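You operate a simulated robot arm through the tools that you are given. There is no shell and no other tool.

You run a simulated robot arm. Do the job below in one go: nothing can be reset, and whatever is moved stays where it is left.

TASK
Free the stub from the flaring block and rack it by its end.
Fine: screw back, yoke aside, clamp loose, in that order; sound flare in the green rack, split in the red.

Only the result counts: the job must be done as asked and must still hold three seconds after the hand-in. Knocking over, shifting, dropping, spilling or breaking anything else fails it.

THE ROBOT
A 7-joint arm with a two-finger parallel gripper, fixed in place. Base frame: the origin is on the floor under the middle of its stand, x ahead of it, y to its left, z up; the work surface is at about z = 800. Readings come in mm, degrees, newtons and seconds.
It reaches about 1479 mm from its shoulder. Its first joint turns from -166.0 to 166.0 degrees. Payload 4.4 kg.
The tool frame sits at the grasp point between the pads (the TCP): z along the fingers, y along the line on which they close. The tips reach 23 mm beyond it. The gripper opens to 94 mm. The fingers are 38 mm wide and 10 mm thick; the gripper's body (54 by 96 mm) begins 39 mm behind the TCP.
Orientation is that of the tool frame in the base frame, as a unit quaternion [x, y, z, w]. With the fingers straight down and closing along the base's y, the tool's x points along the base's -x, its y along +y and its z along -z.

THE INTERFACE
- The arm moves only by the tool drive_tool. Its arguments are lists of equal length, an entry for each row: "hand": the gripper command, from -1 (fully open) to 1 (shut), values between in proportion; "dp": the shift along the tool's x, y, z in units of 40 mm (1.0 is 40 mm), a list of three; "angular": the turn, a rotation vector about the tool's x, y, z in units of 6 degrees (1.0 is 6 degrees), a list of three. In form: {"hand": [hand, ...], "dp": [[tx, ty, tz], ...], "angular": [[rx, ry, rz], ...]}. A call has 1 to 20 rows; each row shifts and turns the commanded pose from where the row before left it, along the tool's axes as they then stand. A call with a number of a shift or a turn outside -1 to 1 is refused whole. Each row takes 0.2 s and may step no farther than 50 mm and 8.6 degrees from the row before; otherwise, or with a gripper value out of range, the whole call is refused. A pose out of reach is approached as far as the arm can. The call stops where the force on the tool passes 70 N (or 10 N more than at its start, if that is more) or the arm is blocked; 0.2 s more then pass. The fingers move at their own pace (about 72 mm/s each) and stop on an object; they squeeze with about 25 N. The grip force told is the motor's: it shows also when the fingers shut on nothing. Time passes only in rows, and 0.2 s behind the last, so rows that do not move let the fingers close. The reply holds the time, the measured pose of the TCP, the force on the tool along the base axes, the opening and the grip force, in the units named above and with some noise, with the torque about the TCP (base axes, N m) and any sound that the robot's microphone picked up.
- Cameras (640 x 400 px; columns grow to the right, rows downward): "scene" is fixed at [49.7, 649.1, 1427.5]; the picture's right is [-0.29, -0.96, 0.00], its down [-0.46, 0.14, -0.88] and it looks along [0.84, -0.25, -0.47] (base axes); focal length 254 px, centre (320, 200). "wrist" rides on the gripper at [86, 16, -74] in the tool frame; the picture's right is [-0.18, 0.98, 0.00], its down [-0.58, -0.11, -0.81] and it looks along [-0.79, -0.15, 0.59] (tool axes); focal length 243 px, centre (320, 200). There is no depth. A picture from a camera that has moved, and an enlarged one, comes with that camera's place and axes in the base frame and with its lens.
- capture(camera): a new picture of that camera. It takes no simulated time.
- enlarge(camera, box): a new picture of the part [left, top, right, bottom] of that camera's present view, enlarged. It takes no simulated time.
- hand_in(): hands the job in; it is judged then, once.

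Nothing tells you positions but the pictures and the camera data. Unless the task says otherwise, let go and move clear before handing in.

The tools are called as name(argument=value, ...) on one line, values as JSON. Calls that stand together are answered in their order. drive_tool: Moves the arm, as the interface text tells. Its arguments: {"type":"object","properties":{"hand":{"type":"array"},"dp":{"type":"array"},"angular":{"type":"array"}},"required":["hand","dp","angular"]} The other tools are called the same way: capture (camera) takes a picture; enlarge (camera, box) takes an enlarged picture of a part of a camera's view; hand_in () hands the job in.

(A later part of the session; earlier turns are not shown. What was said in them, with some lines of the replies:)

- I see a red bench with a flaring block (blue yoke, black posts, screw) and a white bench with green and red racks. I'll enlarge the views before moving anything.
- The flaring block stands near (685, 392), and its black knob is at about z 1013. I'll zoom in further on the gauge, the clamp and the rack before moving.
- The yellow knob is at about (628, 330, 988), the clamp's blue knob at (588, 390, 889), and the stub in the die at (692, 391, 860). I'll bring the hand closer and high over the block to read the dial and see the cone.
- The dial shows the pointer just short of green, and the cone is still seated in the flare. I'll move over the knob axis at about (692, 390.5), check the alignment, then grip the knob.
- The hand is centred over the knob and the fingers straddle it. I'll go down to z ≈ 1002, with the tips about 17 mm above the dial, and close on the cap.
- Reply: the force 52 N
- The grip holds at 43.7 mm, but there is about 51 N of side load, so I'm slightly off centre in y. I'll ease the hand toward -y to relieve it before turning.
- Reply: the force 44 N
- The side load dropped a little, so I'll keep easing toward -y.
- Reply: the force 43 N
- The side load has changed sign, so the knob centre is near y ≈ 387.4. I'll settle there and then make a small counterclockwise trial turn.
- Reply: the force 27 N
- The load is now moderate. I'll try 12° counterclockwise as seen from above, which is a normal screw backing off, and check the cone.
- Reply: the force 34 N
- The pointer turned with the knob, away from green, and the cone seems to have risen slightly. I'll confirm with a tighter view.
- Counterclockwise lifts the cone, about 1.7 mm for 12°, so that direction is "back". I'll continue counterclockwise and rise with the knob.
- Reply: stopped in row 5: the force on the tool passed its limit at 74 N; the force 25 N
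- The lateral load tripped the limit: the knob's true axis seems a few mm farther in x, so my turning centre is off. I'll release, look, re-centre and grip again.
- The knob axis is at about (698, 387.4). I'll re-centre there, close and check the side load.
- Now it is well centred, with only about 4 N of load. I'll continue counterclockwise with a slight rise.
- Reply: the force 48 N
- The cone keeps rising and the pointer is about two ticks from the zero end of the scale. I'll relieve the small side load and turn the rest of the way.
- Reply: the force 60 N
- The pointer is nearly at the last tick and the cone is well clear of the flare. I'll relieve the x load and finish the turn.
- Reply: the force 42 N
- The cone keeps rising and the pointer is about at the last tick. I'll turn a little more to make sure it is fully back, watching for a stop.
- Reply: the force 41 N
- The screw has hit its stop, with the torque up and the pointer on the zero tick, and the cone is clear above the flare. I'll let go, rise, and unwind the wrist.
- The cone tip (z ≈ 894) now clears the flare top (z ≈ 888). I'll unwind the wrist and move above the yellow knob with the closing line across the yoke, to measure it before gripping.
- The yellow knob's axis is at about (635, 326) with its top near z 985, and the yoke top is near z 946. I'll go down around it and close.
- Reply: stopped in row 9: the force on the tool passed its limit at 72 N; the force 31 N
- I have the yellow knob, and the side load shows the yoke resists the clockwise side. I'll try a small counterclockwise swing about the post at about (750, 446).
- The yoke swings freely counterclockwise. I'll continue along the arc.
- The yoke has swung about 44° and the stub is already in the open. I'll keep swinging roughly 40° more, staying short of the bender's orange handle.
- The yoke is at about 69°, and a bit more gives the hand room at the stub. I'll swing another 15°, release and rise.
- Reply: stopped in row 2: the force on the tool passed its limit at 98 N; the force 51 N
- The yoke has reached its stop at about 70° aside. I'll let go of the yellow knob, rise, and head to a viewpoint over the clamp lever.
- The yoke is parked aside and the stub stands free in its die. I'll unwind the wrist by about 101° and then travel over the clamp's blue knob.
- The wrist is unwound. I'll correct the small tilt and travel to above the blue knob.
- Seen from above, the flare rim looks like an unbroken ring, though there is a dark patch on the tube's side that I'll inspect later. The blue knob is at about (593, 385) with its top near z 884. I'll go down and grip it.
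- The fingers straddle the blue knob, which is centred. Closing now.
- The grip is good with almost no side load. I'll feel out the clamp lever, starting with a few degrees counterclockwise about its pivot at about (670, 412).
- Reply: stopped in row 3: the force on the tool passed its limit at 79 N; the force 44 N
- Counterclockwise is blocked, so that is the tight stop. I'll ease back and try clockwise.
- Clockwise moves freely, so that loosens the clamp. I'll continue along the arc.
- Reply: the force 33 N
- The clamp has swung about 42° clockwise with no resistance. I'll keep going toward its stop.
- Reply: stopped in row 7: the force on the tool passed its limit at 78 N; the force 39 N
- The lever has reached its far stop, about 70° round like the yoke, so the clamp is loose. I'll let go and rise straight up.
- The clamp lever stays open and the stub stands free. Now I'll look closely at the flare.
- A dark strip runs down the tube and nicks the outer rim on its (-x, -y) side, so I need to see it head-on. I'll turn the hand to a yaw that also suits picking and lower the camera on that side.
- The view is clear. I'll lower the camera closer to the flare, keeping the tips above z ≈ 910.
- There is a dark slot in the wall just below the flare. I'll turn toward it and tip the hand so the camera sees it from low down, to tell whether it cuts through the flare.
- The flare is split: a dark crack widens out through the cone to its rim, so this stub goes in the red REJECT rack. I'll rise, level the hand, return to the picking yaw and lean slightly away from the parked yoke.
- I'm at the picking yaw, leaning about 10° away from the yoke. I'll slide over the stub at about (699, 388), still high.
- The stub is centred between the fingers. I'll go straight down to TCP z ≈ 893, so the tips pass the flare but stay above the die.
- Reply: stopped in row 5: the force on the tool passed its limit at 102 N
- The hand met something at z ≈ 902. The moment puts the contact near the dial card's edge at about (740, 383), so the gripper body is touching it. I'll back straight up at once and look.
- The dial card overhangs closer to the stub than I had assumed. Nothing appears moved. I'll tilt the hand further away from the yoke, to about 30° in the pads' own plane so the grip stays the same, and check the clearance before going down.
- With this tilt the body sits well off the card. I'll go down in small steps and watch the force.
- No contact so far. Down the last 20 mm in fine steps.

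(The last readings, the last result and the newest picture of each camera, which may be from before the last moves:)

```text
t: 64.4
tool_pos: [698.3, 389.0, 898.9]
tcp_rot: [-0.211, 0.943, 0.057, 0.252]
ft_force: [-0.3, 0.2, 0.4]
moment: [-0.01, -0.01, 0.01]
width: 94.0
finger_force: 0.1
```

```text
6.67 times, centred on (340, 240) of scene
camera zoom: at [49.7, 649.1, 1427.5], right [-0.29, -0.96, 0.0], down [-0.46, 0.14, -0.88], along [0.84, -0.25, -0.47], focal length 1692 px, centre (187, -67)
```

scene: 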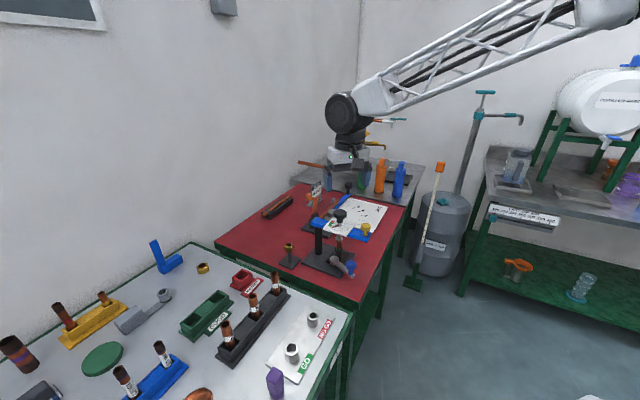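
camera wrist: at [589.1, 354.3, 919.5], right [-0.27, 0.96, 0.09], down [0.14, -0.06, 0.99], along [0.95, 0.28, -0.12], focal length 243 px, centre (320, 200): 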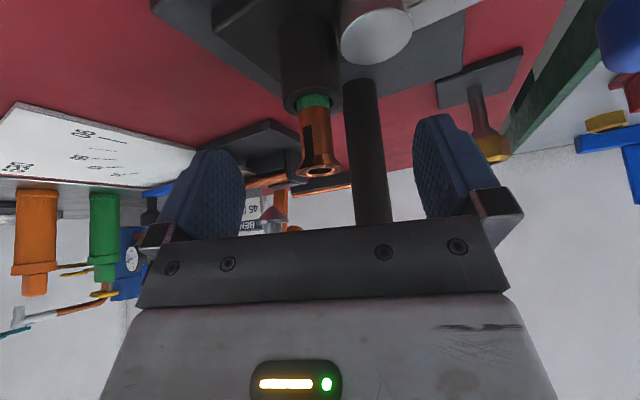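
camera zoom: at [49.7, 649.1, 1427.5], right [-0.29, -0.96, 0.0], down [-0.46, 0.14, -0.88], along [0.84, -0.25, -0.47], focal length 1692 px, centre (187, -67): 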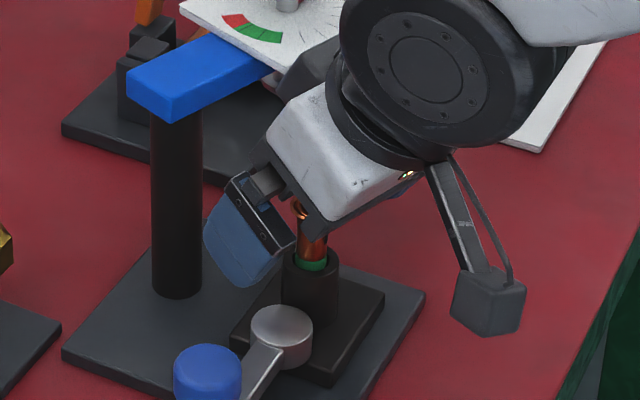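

The rim is right at grasp level between the fingers. I'll zoom in to fine-centre before closing.

enlarge(camera="wrist", box=[270, 80, 370, 230])

```text
2.67 times, centred on (320, 155) of wrist
camera zoom: at [589.1, 354.3, 919.5], right [-0.27, 0.96, 0.09], down [0.14, -0.06, 0.99], along [0.95, 0.28, -0.12], focal length 647 px, centre (320, 320)
```

zoom: 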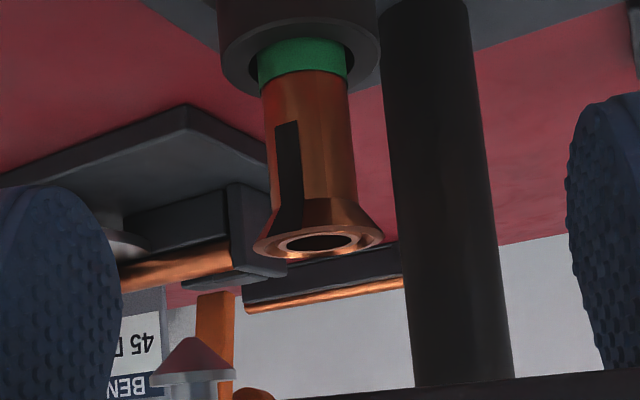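

It's centred within half a millimetre. I'll close on the flare.

drive_tool(hand=[1, 1, 1, 1, 1], dp=[[0, 0, 0], [0, 0, 0], [0, 0, 0], [0, 0, 0], [0, 0, 0]], angular=[[0, 0, 0], [0, 0, 0], [0, 0, 0], [0, 0, 0], [0, 0, 0]])

enlarge(camera="wrist", box=[240, 60, 400, 240])

enlarge(camera="scene", box=[310, 210, 370, 270])

```text
t: 65.6
tool_pos: [698.4, 387.9, 898.5]
tcp_rot: [-0.21, 0.943, 0.057, 0.254]
ft_force: [-0.3, -0.4, 0.9]
moment: [0.02, -0.01, 0.02]
width: 22.2
finger_force: 25.0
```

```text
2.22 times, centred on (320, 150) of wrist
camera zoom: at [589.0, 354.3, 919.5], right [-0.27, 0.96, 0.09], down [0.14, -0.06, 0.99], along [0.95, 0.28, -0.12], focal length 539 px, centre (320, 311)
```

zoom: 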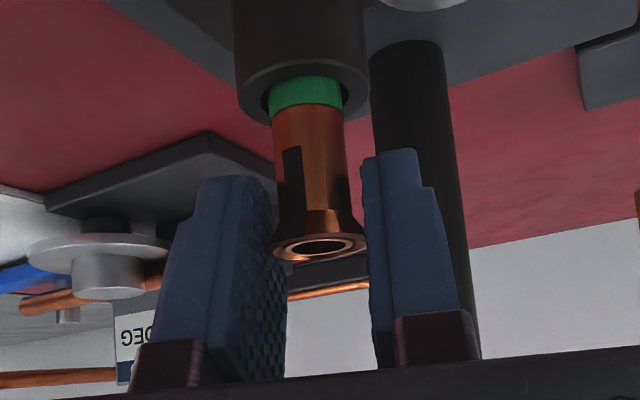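

```text
6.67 times, centred on (340, 240) of scene
camera zoom: at [49.7, 649.1, 1427.5], right [-0.29, -0.96, 0.0], down [-0.46, 0.14, -0.88], along [0.84, -0.25, -0.47], focal length 1692 px, centre (187, -67)
```

zoom: 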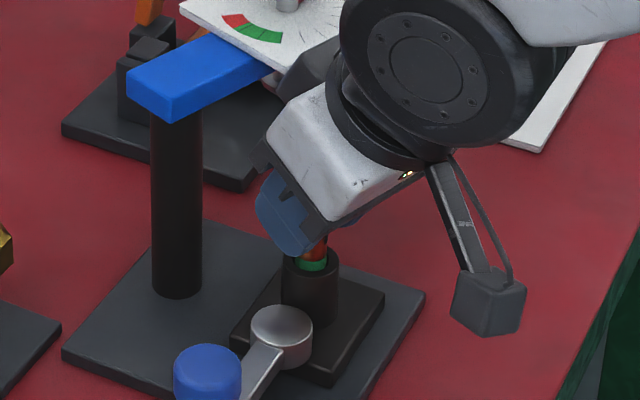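

The flare is gripped at 22 mm with no side load. I'll lift straight up slowly and watch the pull.

drive_tool(hand=[1, 1, 1, 1, 1], dp=[[-0.063, 0, -0.108], [-0.063, 0, -0.108], [-0.063, 0, -0.108], [-0.063, 0, -0.108], [0, 0, 0]], angular=[[0, 0, 0], [0, 0, 0], [0, 0, 0], [0, 0, 0], [0, 0, 0]])

enlarge(camera="wrist", box=[220, 0, 420, 240])

enlarge(camera="scene", box=[310, 210, 370, 270])

```text
t: 66.8
tool_pos: [699.7, 387.9, 917.7]
tcp_rot: [-0.21, 0.943, 0.057, 0.252]
ft_force: [0.0, 0.2, -1.1]
moment: [-0.01, 0.02, -0.04]
width: 22.0
finger_force: 25.0
```

```text
1.67 times, centred on (320, 120) of wrist
camera zoom: at [588.9, 354.5, 939.2], right [-0.27, 0.96, 0.09], down [0.14, -0.06, 0.99], along [0.95, 0.28, -0.12], focal length 404 px, centre (320, 333)
```

zoom: 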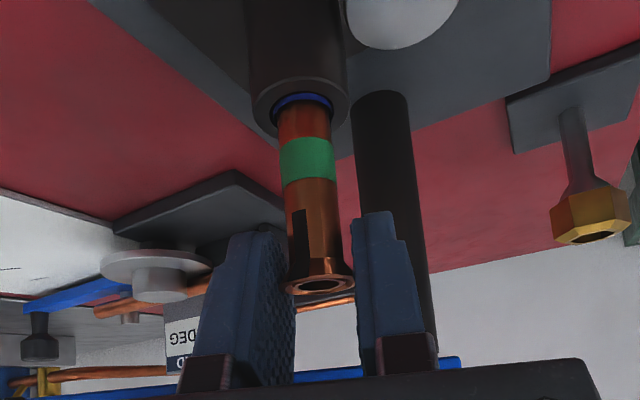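

```text
6.67 times, centred on (340, 240) of scene
camera zoom: at [49.7, 649.1, 1427.5], right [-0.29, -0.96, 0.0], down [-0.46, 0.14, -0.88], along [0.84, -0.25, -0.47], focal length 1692 px, centre (187, -67)
```

zoom: 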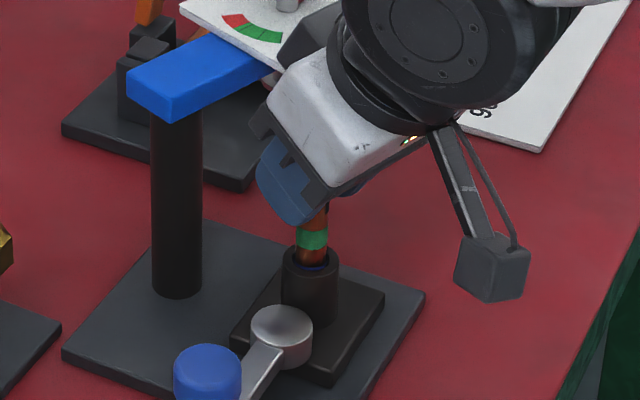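

The stub slides out freely. I'll lift another 20 mm, then check where its lower end is before clearing sideways from the card.

drive_tool(hand=[1, 1, 1, 1, 1], dp=[[-0.063, 0, -0.108], [-0.063, 0, -0.108], [-0.063, 0, -0.108], [-0.063, 0, -0.108], [0, 0, 0]], angular=[[0, 0, 0], [0, 0, 0], [0, 0, 0], [0, 0, 0], [0, 0, 0]])

capture(camera="wrist")

enlarge(camera="scene", box=[310, 200, 370, 270])

```text
t: 68.0
tool_pos: [699.4, 388.1, 936.7]
tcp_rot: [-0.21, 0.943, 0.057, 0.253]
ft_force: [0.6, -0.7, -0.4]
moment: [0.02, 0.02, -0.03]
width: 22.3
finger_force: 24.7
```

```text
taken
camera wrist: at [589.4, 354.6, 959.3], right [-0.27, 0.96, 0.09], down [0.14, -0.06, 0.99], along [0.95, 0.28, -0.12], focal length 243 px, centre (320, 200)
```

wrist: 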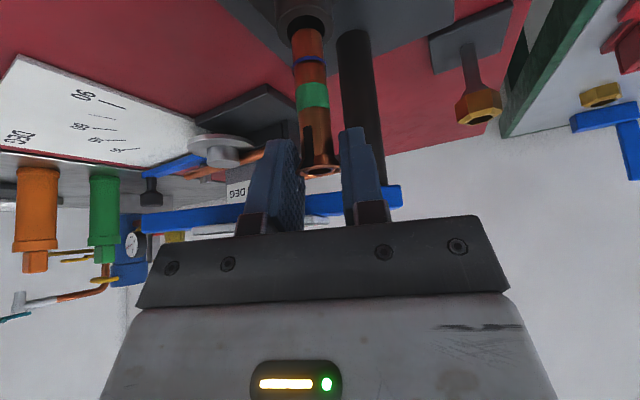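

```text
5.71 times, centred on (340, 235) of scene
camera zoom: at [49.7, 649.1, 1427.5], right [-0.29, -0.96, 0.0], down [-0.46, 0.14, -0.88], along [0.84, -0.25, -0.47], focal length 1450 px, centre (206, 0)
```

zoom: 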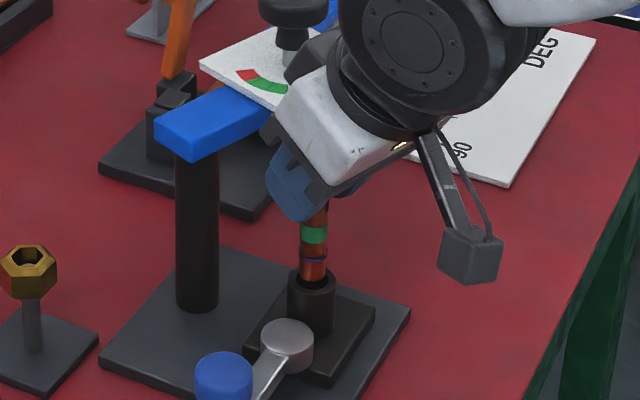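

The lower end is still just inside the die. I'll lift another 14 mm and look again.

drive_tool(hand=[1, 1, 1, 1], dp=[[-0.063, 0, -0.108], [-0.063, 0, -0.108], [-0.05, 0, -0.086], [0, 0, 0]], angular=[[0, 0, 0], [0, 0, 0], [0, 0, 0], [0, 0, 0]])

capture(camera="wrist")

enlarge(camera="scene", box=[315, 215, 355, 260])

```text
t: 69.0
tool_pos: [698.7, 389.4, 952.5]
tcp_rot: [-0.209, 0.943, 0.056, 0.252]
ft_force: [0.4, -0.2, 0.7]
moment: [0.03, -0.02, -0.03]
width: 22.0
finger_force: 25.5
```

```text
taken
camera wrist: at [589.4, 354.5, 973.0], right [-0.27, 0.96, 0.09], down [0.14, -0.06, 0.99], along [0.95, 0.28, -0.12], focal length 243 px, centre (320, 200)
```

wrist: 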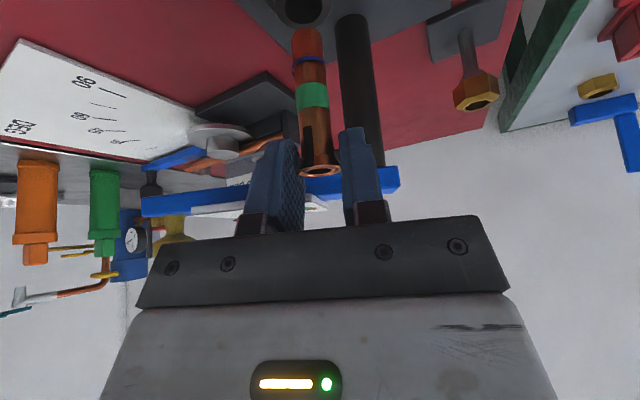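

```text
8.89 times, centred on (335, 238) of scene
camera zoom: at [49.7, 649.1, 1427.5], right [-0.29, -0.96, 0.0], down [-0.46, 0.14, -0.88], along [0.84, -0.25, -0.47], focal length 2256 px, centre (187, -133)
```

zoom: 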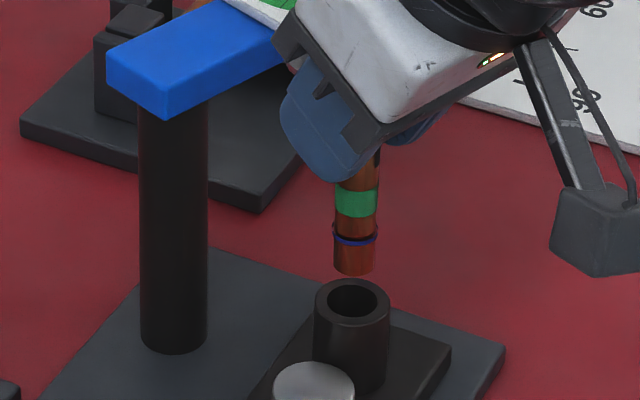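

The stub is out and hanging straight, about 65 mm long. I'll draw it away from the yoke toward the robot first, then lift.

drive_tool(hand=[1, 1, 1, 1, 1, 1, 1, 1, 1], dp=[[0.26, 0, -0.15], [0.26, 0, -0.15], [0.26, 0, -0.15], [0.26, 0, -0.15], [-0.25, 0, -0.433], [-0.25, 0, -0.433], [-0.25, 0, -0.433], [-0.25, 0, -0.433], [0, 0, 0]], angular=[[0, 0, 0], [0, 0, 0], [0, 0, 0], [0, 0, 0], [0, 0, 0], [0, 0, 0], [0, 0, 0], [0, 0, 0], [0, 0, 0]])

capture(camera="wrist")

capture(camera="scene")

```text
t: 71.0
tool_pos: [655.3, 367.3, 1032.2]
tcp_rot: [-0.21, 0.943, 0.057, 0.253]
ft_force: [-0.4, 0.5, 0.3]
moment: [0.02, 0.0, 0.0]
width: 22.3
finger_force: 24.7
```

```text
taken
camera wrist: at [545.3, 333.8, 1053.2], right [-0.27, 0.96, 0.09], down [0.14, -0.06, 0.99], along [0.95, 0.28, -0.12], focal length 243 px, centre (320, 200)
```

wrist: 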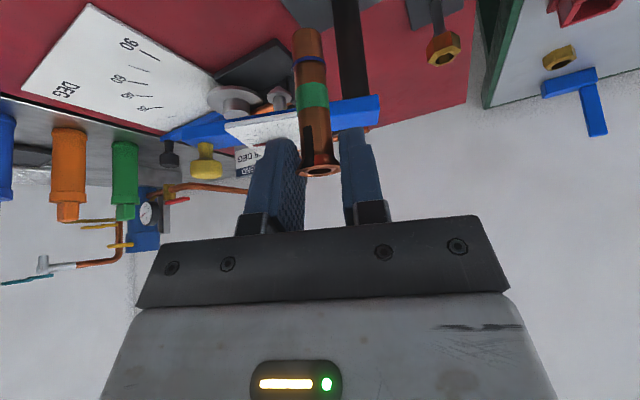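

```text
taken
```

scene: 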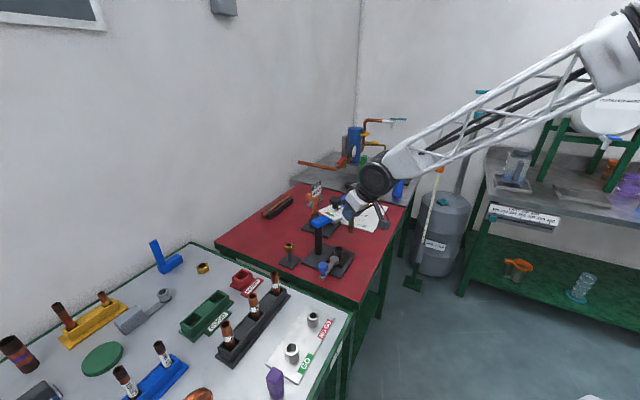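

The stub hangs steadily in the grip, clear of the block. I'll yaw about the vertical so the hand leans over the empty green rack side rather than the numbered tubes, then travel to look at the red rack.

drive_tool(hand=[1, 1, 1, 1, 1, 1, 1, 1, 1, 1, 1, 1, 1], dp=[[0, 0, 0], [0, 0, 0], [0, 0, 0], [0, 0, 0], [0, 0, 0], [0, 0, 0], [0, 0, 0], [0, 0, 0], [0, 0, 0], [0, 0, 0], [0, 0, 0], [0, 0, 0], [0, 0, 0]], angular=[[0.4875, 0, 0.841], [0.4875, 0, 0.841], [0.4875, 0, 0.841], [0.4875, 0, 0.841], [0.4875, 0, 0.841], [0.4875, 0, 0.841], [0.4875, 0, 0.841], [0.4875, 0, 0.841], [0.4875, 0, 0.841], [0.4875, 0, 0.841], [0.4875, 0, 0.841], [0.4875, 0, 0.841], [0, 0, 0]])

capture(camera="wrist")

```text
t: 73.8
tool_pos: [656.2, 368.6, 1031.3]
tcp_rot: [0.368, 0.893, -0.099, 0.238]
ft_force: [0.2, 0.2, -0.2]
moment: [-0.01, 0.01, -0.05]
width: 21.9
finger_force: 25.3
```

```text
taken
camera wrist: at [586.3, 457.8, 1053.2], right [0.81, 0.58, 0.09], down [-0.01, -0.15, 0.99], along [0.59, -0.8, -0.12], focal length 243 px, centre (320, 200)
```

wrist: 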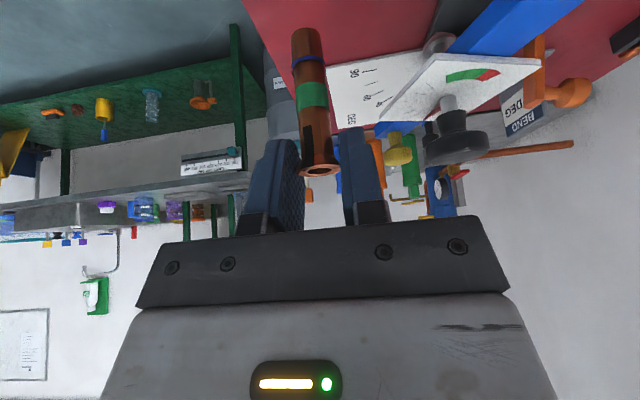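

The stub is still vertical. I'll travel over to the racks at constant height.

drive_tool(hand=[1, 1, 1, 1, 1, 1, 1, 1, 1, 1, 1, 1, 1], dp=[[0.56, 0.562, -0.324], [0.56, 0.562, -0.324], [0.56, 0.562, -0.324], [0.56, 0.562, -0.324], [0.56, 0.562, -0.324], [0.56, 0.562, -0.324], [0.56, 0.562, -0.324], [0.56, 0.562, -0.324], [0.56, 0.562, -0.324], [0.56, 0.562, -0.324], [0.56, 0.562, -0.324], [0.56, 0.562, -0.324], [0, 0, 0]], angular=[[0, 0, 0], [0, 0, 0], [0, 0, 0], [0, 0, 0], [0, 0, 0], [0, 0, 0], [0, 0, 0], [0, 0, 0], [0, 0, 0], [0, 0, 0], [0, 0, 0], [0, 0, 0], [0, 0, 0]])

capture(camera="wrist")

capture(camera="scene")

```text
t: 76.6
tool_pos: [624.4, 778.8, 1034.1]
tcp_rot: [0.368, 0.893, -0.098, 0.238]
ft_force: [0.1, -0.1, 0.3]
moment: [0.01, 0.0, 0.01]
width: 21.9
finger_force: 25.1
```

```text
taken
camera wrist: at [556.3, 869.2, 1054.5], right [0.81, 0.58, 0.09], down [0.0, -0.15, 0.99], along [0.59, -0.8, -0.12], focal length 243 px, centre (320, 200)
```

wrist: 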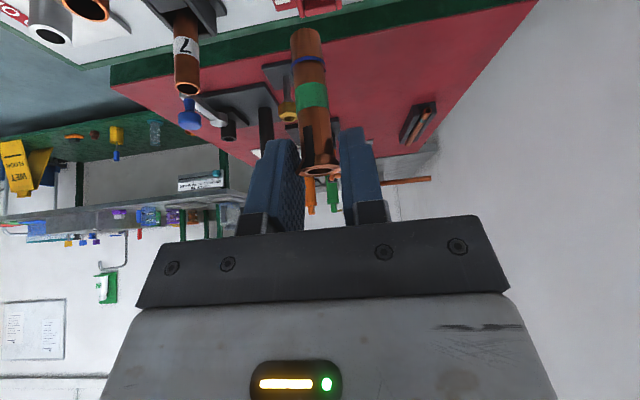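

```text
taken
```

scene: 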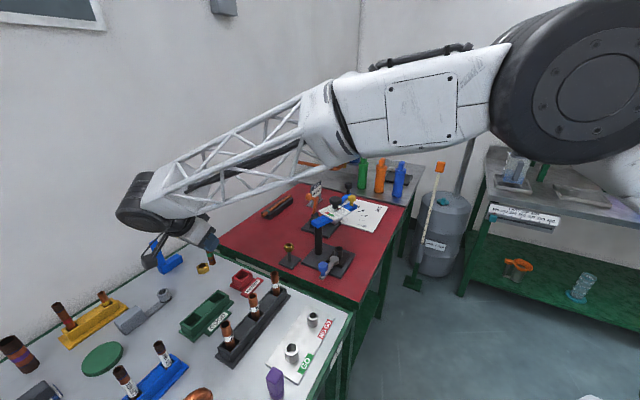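

The red rack is just at the top of the view. I'll lower 60 mm here, with the stub's end still well above everything, to see the slot.

drive_tool(hand=[1, 1, 1, 1], dp=[[0.25, 0, 0.433], [0.25, 0, 0.433], [0.25, 0, 0.433], [0, 0, 0]], angular=[[0, 0, 0], [0, 0, 0], [0, 0, 0], [0, 0, 0]])

capture(camera="wrist")

enlarge(camera="scene", box=[130, 170, 330, 370])

```text
t: 77.6
tool_pos: [625.8, 778.5, 972.2]
tcp_rot: [0.368, 0.893, -0.099, 0.239]
ft_force: [-0.8, -0.5, 0.7]
moment: [-0.01, 0.01, 0.0]
width: 22.0
finger_force: 25.1
```

```text
taken
camera wrist: at [556.3, 868.1, 994.2], right [0.81, 0.58, 0.09], down [0.0, -0.15, 0.99], along [0.59, -0.8, -0.12], focal length 243 px, centre (320, 200)
```

wrist: 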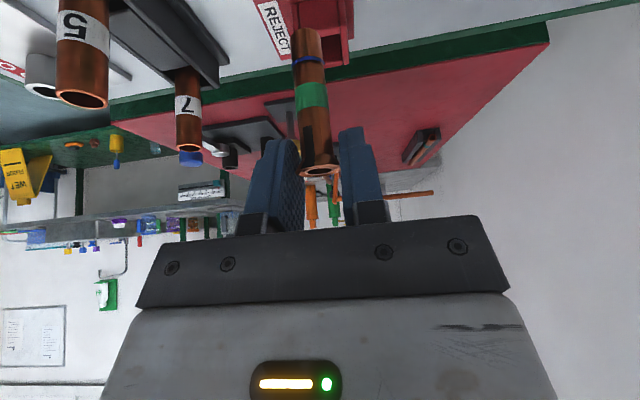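

```text
2.00 times, centred on (230, 270) of scene
camera zoom: at [49.7, 649.1, 1427.5], right [-0.29, -0.96, 0.0], down [-0.46, 0.14, -0.88], along [0.84, -0.25, -0.47], focal length 508 px, centre (500, 60)
```

zoom: 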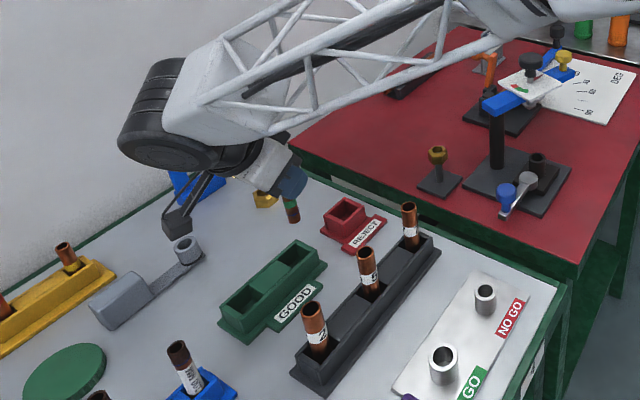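

The red REJECT rack is visible in both views. I'll enlarge them to locate its slot.

enlarge(camera="wrist", box=[230, 0, 390, 100])

enlarge(camera="scene", box=[215, 255, 275, 310])

```text
4.00 times, centred on (310, 50) of wrist
camera zoom: at [556.3, 868.1, 994.2], right [0.81, 0.58, 0.09], down [0.0, -0.15, 0.99], along [0.59, -0.8, -0.12], focal length 970 px, centre (360, 800)
```

zoom: 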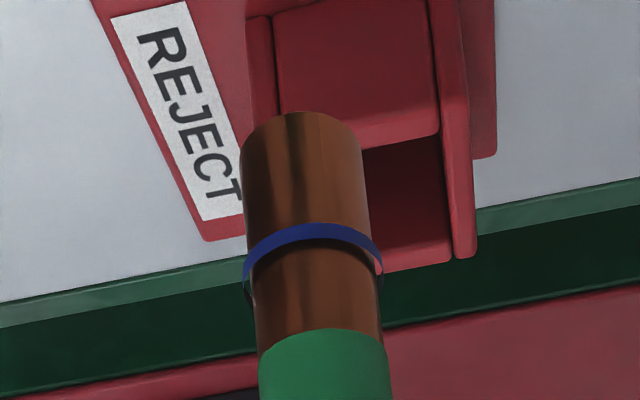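

```text
7.27 times, centred on (245, 282) of scene
camera zoom: at [49.7, 649.1, 1427.5], right [-0.29, -0.96, 0.0], down [-0.46, 0.14, -0.88], along [0.84, -0.25, -0.47], focal length 1845 px, centre (866, -400)
```

zoom: 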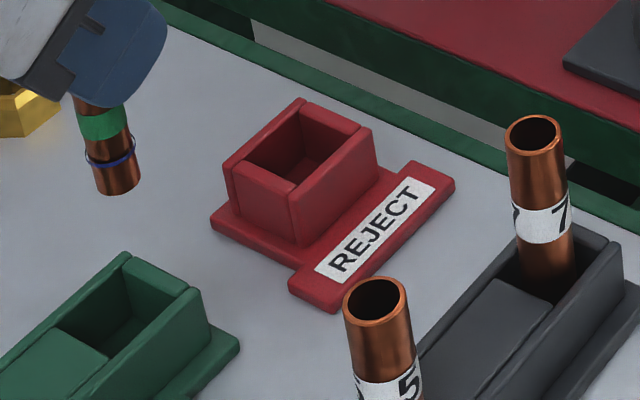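

The red slot is centred at about (687.5, 716), with inner size about 34 × 25 mm and top near z 839. I'll move the stub over it, stopping with its lower end about 12 mm above the rim.

drive_tool(hand=[1, 1, 1, 1, 1, 1, 1, 1], dp=[[-0.475, 0.005, 0.274], [-0.475, 0.005, 0.274], [-0.475, 0.005, 0.274], [-0.475, 0.005, 0.274], [0, 0, 0], [0.25, 0, 0.433], [0.25, 0, 0.433], [0, 0, 0]], angular=[[0, 0, 0], [0, 0, 0], [0, 0, 0], [0, 0, 0], [0, 0, 0], [0, 0, 0], [0, 0, 0], [0, 0, 0]])

capture(camera="wrist")

enlarge(camera="scene", box=[215, 245, 285, 310])

```text
t: 79.4
tool_pos: [688.8, 717.5, 931.6]
tcp_rot: [0.369, 0.893, -0.099, 0.239]
ft_force: [-0.1, 0.2, -0.6]
moment: [-0.02, -0.01, 0.0]
width: 22.0
finger_force: 24.7
```

```text
taken
camera wrist: at [619.4, 806.6, 954.0], right [0.81, 0.58, 0.09], down [0.0, -0.15, 0.99], along [0.59, -0.8, -0.12], focal length 243 px, centre (320, 200)
```

wrist: 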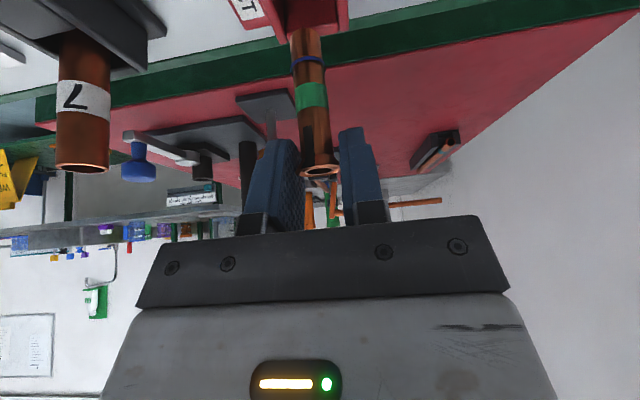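

```text
6.15 times, centred on (250, 278) of scene
camera zoom: at [49.7, 649.1, 1427.5], right [-0.29, -0.96, 0.0], down [-0.46, 0.14, -0.88], along [0.84, -0.25, -0.47], focal length 1562 px, centre (751, -277)
```

zoom: 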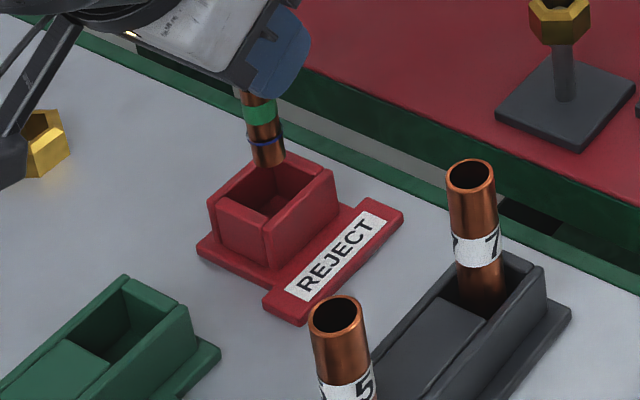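

The stub hangs over the slot to within about 2 mm. I'll nudge 2 mm and lower it partway in, then check.

drive_tool(hand=[1, 1, 1, 1, 1], dp=[[0.043, 0, -0.025], [0.1083, 0, 0.1877], [0.1083, 0, 0.1877], [0.1083, 0, 0.1877], [0, 0, 0]], angular=[[0, 0, 0], [0, 0, 0], [0, 0, 0], [0, 0, 0], [0, 0, 0]])

capture(camera="wrist")

enlarge(camera="scene", box=[215, 245, 285, 310])

```text
t: 80.6
tool_pos: [687.4, 718.9, 906.2]
tcp_rot: [0.368, 0.893, -0.099, 0.239]
ft_force: [-0.1, 0.0, -1.2]
moment: [-0.04, 0.01, 0.02]
width: 22.2
finger_force: 25.1
```

```text
taken
camera wrist: at [617.6, 808.2, 928.1], right [0.81, 0.58, 0.09], down [0.0, -0.15, 0.99], along [0.59, -0.8, -0.12], focal length 243 px, centre (320, 200)
```

wrist: 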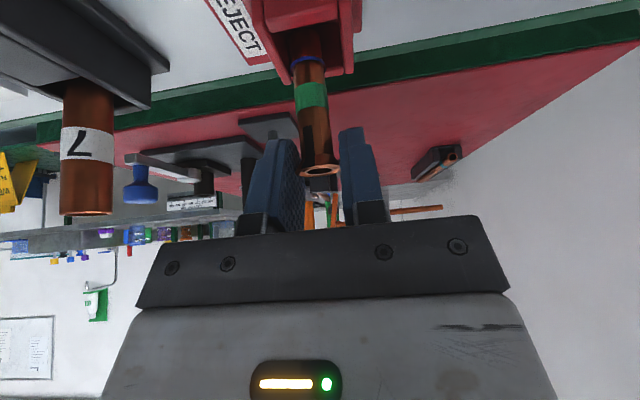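

```text
6.15 times, centred on (250, 278) of scene
camera zoom: at [49.7, 649.1, 1427.5], right [-0.29, -0.96, 0.0], down [-0.46, 0.14, -0.88], along [0.84, -0.25, -0.47], focal length 1562 px, centre (751, -277)
```

zoom: 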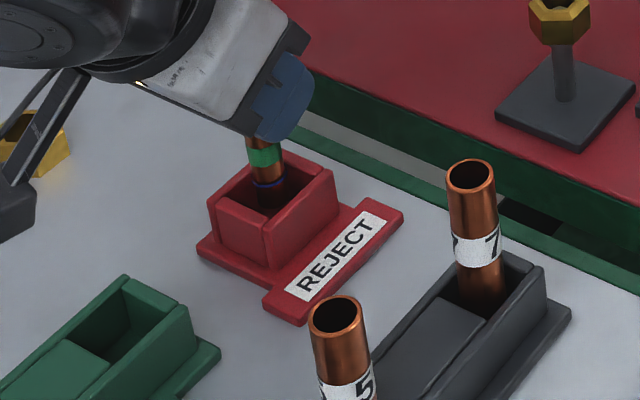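

The lower end is inside the slot. I'll lower it gently toward the slot floor, watching the force.

drive_tool(hand=[1, 1, 1, 1], dp=[[0.05, 0, 0.0866], [0.05, 0, 0.0866], [0.05, 0, 0.0866], [0, 0, 0]], angular=[[0, 0, 0], [0, 0, 0], [0, 0, 0], [0, 0, 0]])

enlarge(camera="scene", box=[215, 245, 285, 310])

```text
t: 81.6
tool_pos: [687.1, 718.0, 895.6]
tcp_rot: [0.368, 0.893, -0.098, 0.238]
ft_force: [0.1, 0.5, -0.8]
moment: [0.02, 0.0, 0.01]
width: 22.0
finger_force: 24.9
```

```text
6.15 times, centred on (250, 278) of scene
camera zoom: at [49.7, 649.1, 1427.5], right [-0.29, -0.96, 0.0], down [-0.46, 0.14, -0.88], along [0.84, -0.25, -0.47], focal length 1562 px, centre (751, -277)
```

zoom: 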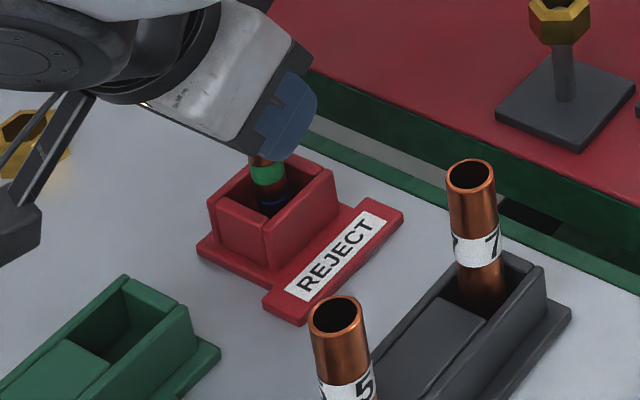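

No contact yet. I'll keep going in 2 mm steps.

drive_tool(hand=[1, 1, 1, 1], dp=[[0.025, 0, 0.0433], [0.025, 0, 0.0433], [0, 0, 0], [0, 0, 0]], angular=[[0, 0, 0], [0, 0, 0], [0, 0, 0], [0, 0, 0]])

```text
t: 82.6
tool_pos: [686.6, 718.3, 890.3]
tcp_rot: [0.368, 0.893, -0.098, 0.239]
ft_force: [-0.4, -0.9, -0.3]
moment: [0.03, -0.04, 0.01]
width: 22.3
finger_force: 24.9
```

drive_tool(hand=[1, 1, 1], dp=[[0.025, 0, 0.0433], [0, 0, 0], [0, 0, 0]], angular=[[0, 0, 0], [0, 0, 0], [0, 0, 0]])

enlarge(camera="scene", box=[215, 245, 285, 310])

capture(camera="wrist")

```text
t: 83.4
tool_pos: [687.3, 718.5, 888.1]
tcp_rot: [0.369, 0.893, -0.098, 0.239]
ft_force: [0.2, 0.2, 0.2]
moment: [0.02, 0.0, 0.03]
width: 21.8
finger_force: 25.4
```

```text
6.15 times, centred on (250, 278) of scene
camera zoom: at [49.7, 649.1, 1427.5], right [-0.29, -0.96, 0.0], down [-0.46, 0.14, -0.88], along [0.84, -0.25, -0.47], focal length 1562 px, centre (751, -277)
```

zoom: 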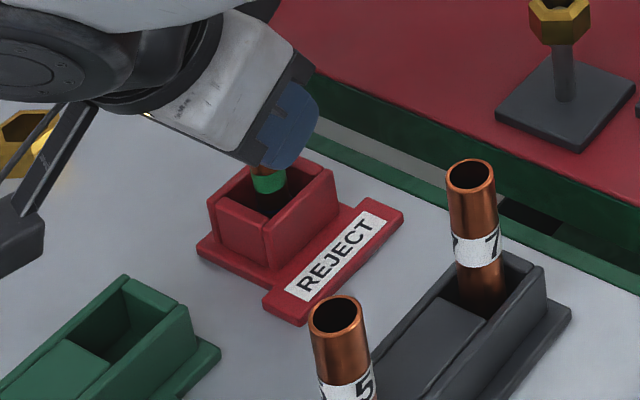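

```text
taken
camera wrist: at [617.4, 808.4, 910.4], right [0.81, 0.58, 0.09], down [0.0, -0.15, 0.99], along [0.59, -0.8, -0.12], focal length 243 px, centre (320, 200)
```

wrist: 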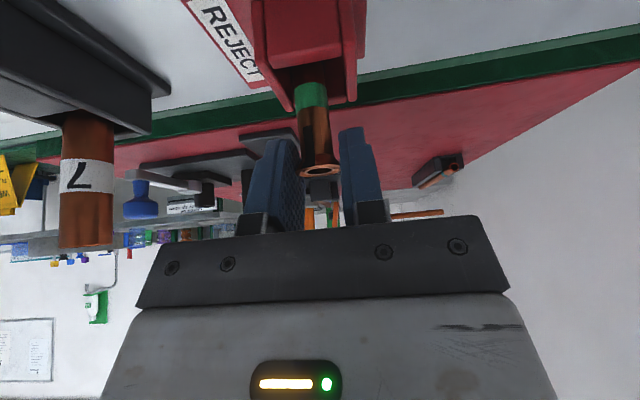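

Still no floor contact, and the fingers are about 20 mm above the rim. Continuing slowly.

drive_tool(hand=[1, 1, 1], dp=[[0.025, 0, 0.0433], [0, 0, 0], [0, 0, 0]], angular=[[0, 0, 0], [0, 0, 0], [0, 0, 0]])

```text
t: 84.2
tool_pos: [687.0, 718.1, 887.7]
tcp_rot: [0.369, 0.893, -0.099, 0.238]
ft_force: [-0.8, 0.1, -0.3]
moment: [0.0, -0.01, 0.03]
width: 22.0
finger_force: 25.2
```

drive_tool(hand=[1, 1, 1, 1], dp=[[0.025, 0, 0.0433], [0, 0, 0], [0.019, 0, 0.0325], [0, 0, 0]], angular=[[0, 0, 0], [0, 0, 0], [0, 0, 0], [0, 0, 0]])

enlarge(camera="wrist", box=[240, 0, 400, 220])

```text
t: 85.2
tool_pos: [686.4, 718.9, 884.1]
tcp_rot: [0.369, 0.893, -0.098, 0.238]
ft_force: [0.0, -0.2, 9.5]
moment: [0.03, -0.02, 0.0]
width: 22.0
finger_force: 25.1
```

```text
1.82 times, centred on (320, 110) of wrist
camera zoom: at [617.6, 808.7, 905.8], right [0.81, 0.58, 0.09], down [-0.01, -0.15, 0.99], along [0.59, -0.8, -0.12], focal length 441 px, centre (320, 364)
```

zoom: 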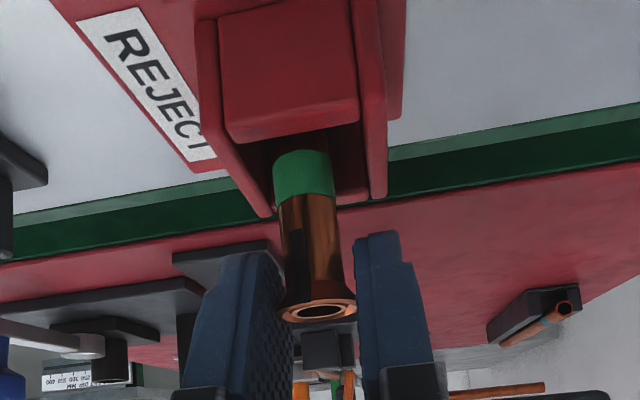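

The stub is resting on the slot floor, with about 9.5 N of light contact. I'll open gently, let it settle, then look.

drive_tool(hand=[0.45, 0.35, 0.25, 0.1, -0.1, -0.3, -0.3, -0.3], dp=[[0, 0, 0], [0, 0, 0], [0, 0, 0], [0, 0, 0], [0, 0, 0], [0, 0, 0], [0, 0, 0], [0, 0, 0]], angular=[[0, 0, 0], [0, 0, 0], [0, 0, 0], [0, 0, 0], [0, 0, 0], [0, 0, 0], [0, 0, 0], [0, 0, 0]])

enlarge(camera="wrist", box=[220, 0, 420, 220])

enlarge(camera="scene", box=[215, 245, 285, 310])

```text
t: 87.0
tool_pos: [686.8, 718.8, 883.2]
tcp_rot: [0.369, 0.893, -0.098, 0.239]
ft_force: [0.1, -1.0, 0.4]
moment: [0.0, 0.0, 0.01]
width: 61.1
finger_force: 0.1
```

```text
1.82 times, centred on (320, 110) of wrist
camera zoom: at [617.4, 808.5, 904.7], right [0.81, 0.58, 0.09], down [0.0, -0.15, 0.99], along [0.59, -0.8, -0.12], focal length 441 px, centre (320, 364)
```

zoom: 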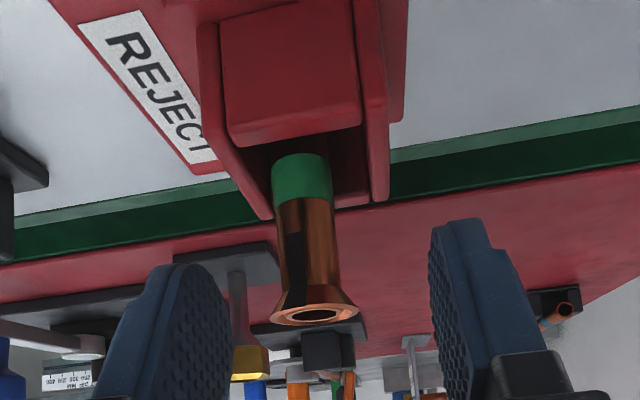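

```text
6.15 times, centred on (250, 278) of scene
camera zoom: at [49.7, 649.1, 1427.5], right [-0.29, -0.96, 0.0], down [-0.46, 0.14, -0.88], along [0.84, -0.25, -0.47], focal length 1562 px, centre (751, -277)
```

zoom: 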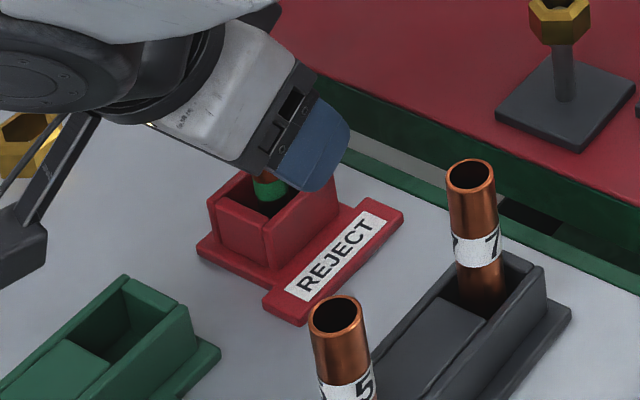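

The stub stands in the REJECT slot and the fingers are clear on both sides. I'll rise straight up and away.

drive_tool(hand=[-0.3, -0.3, -0.3, -0.3, -0.3, -0.3, -0.3], dp=[[-0.125, 0, -0.2165], [-0.25, 0, -0.433], [-0.375, 0, -0.65], [-0.375, 0, -0.65], [-0.375, 0, -0.65], [-0.375, 0, -0.65], [0, 0, 0]], angular=[[0, 0, 0], [0, 0, 0], [0, 0, 0], [0, 0, 0], [0, 0, 0], [0, 0, 0], [0, 0, 0]])

enlarge(camera="scene", box=[205, 235, 285, 310])

capture(camera="scene")

```text
t: 88.6
tool_pos: [688.0, 717.5, 1033.0]
tcp_rot: [0.368, 0.893, -0.098, 0.238]
ft_force: [0.0, 0.1, -0.6]
moment: [0.01, 0.03, -0.03]
width: 61.4
finger_force: 0.0
```

```text
5.33 times, centred on (245, 272) of scene
camera zoom: at [49.7, 649.1, 1427.5], right [-0.29, -0.96, 0.0], down [-0.46, 0.14, -0.88], along [0.84, -0.25, -0.47], focal length 1353 px, centre (720, -187)
```

zoom: 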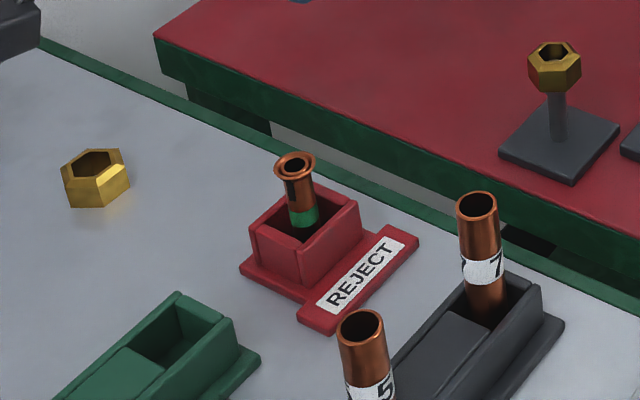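

```text
taken
```

scene: 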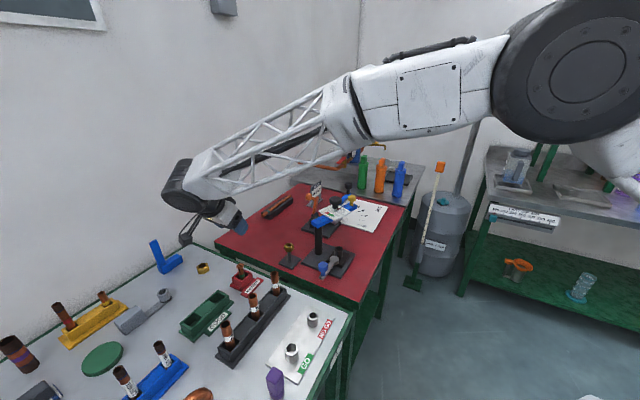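

The split stub is standing in the red REJECT slot. I'll do a last check of the block and the neighbouring items before handing in.

enlarge(camera="scene", box=[270, 175, 400, 290])

enlarge(camera="scene", box=[160, 240, 360, 400])

```text
3.48 times, centred on (335, 232) of scene
camera zoom: at [49.7, 649.1, 1427.5], right [-0.29, -0.96, 0.0], down [-0.46, 0.14, -0.88], along [0.84, -0.25, -0.47], focal length 883 px, centre (268, 87)
```

zoom: 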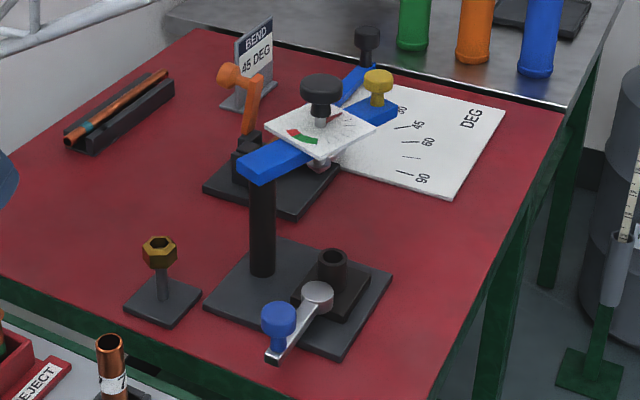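

```text
2.50 times, centred on (260, 320) of scene
camera zoom: at [49.7, 649.1, 1427.5], right [-0.29, -0.96, 0.0], down [-0.46, 0.14, -0.88], along [0.84, -0.25, -0.47], focal length 634 px, centre (470, -100)
```

zoom: 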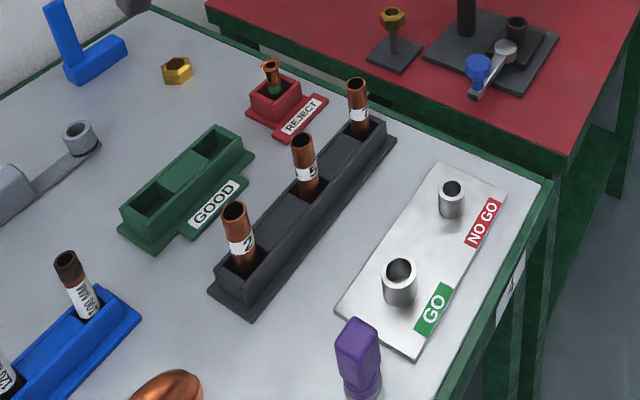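

The block is as required: screw back, yoke aside, clamp lever loose, die empty. The split stub stands in the red REJECT rack, nothing else looks disturbed, and the hand is clear. Handing in.

hand_in()

```text
The job is handed in.
```

The stub is out of the flaring block and standing in the red REJECT rack, because its flare is split. A dark crack runs up the tube wall and widens through the flare to its rim. I've handed the job in; no verdict came back.

- **Order:** I backed the screw off to its stop, swung the yoke aside to its stop, then swung the clamp lever loose to its stop. Only after that did I draw the stub out.
- **Contact with the dial card:** While reaching down for the stub, the hand bumped the edge of the dial card on the parked yoke, with the force peaking at about 102 N. I backed straight off and came in at a steeper tilt. In the pictures afterwards the card and yoke look unmoved and undamaged.
- **State at hand-in:** The die was empty, the hand was clear, and nothing else looked moved in the final pictures.
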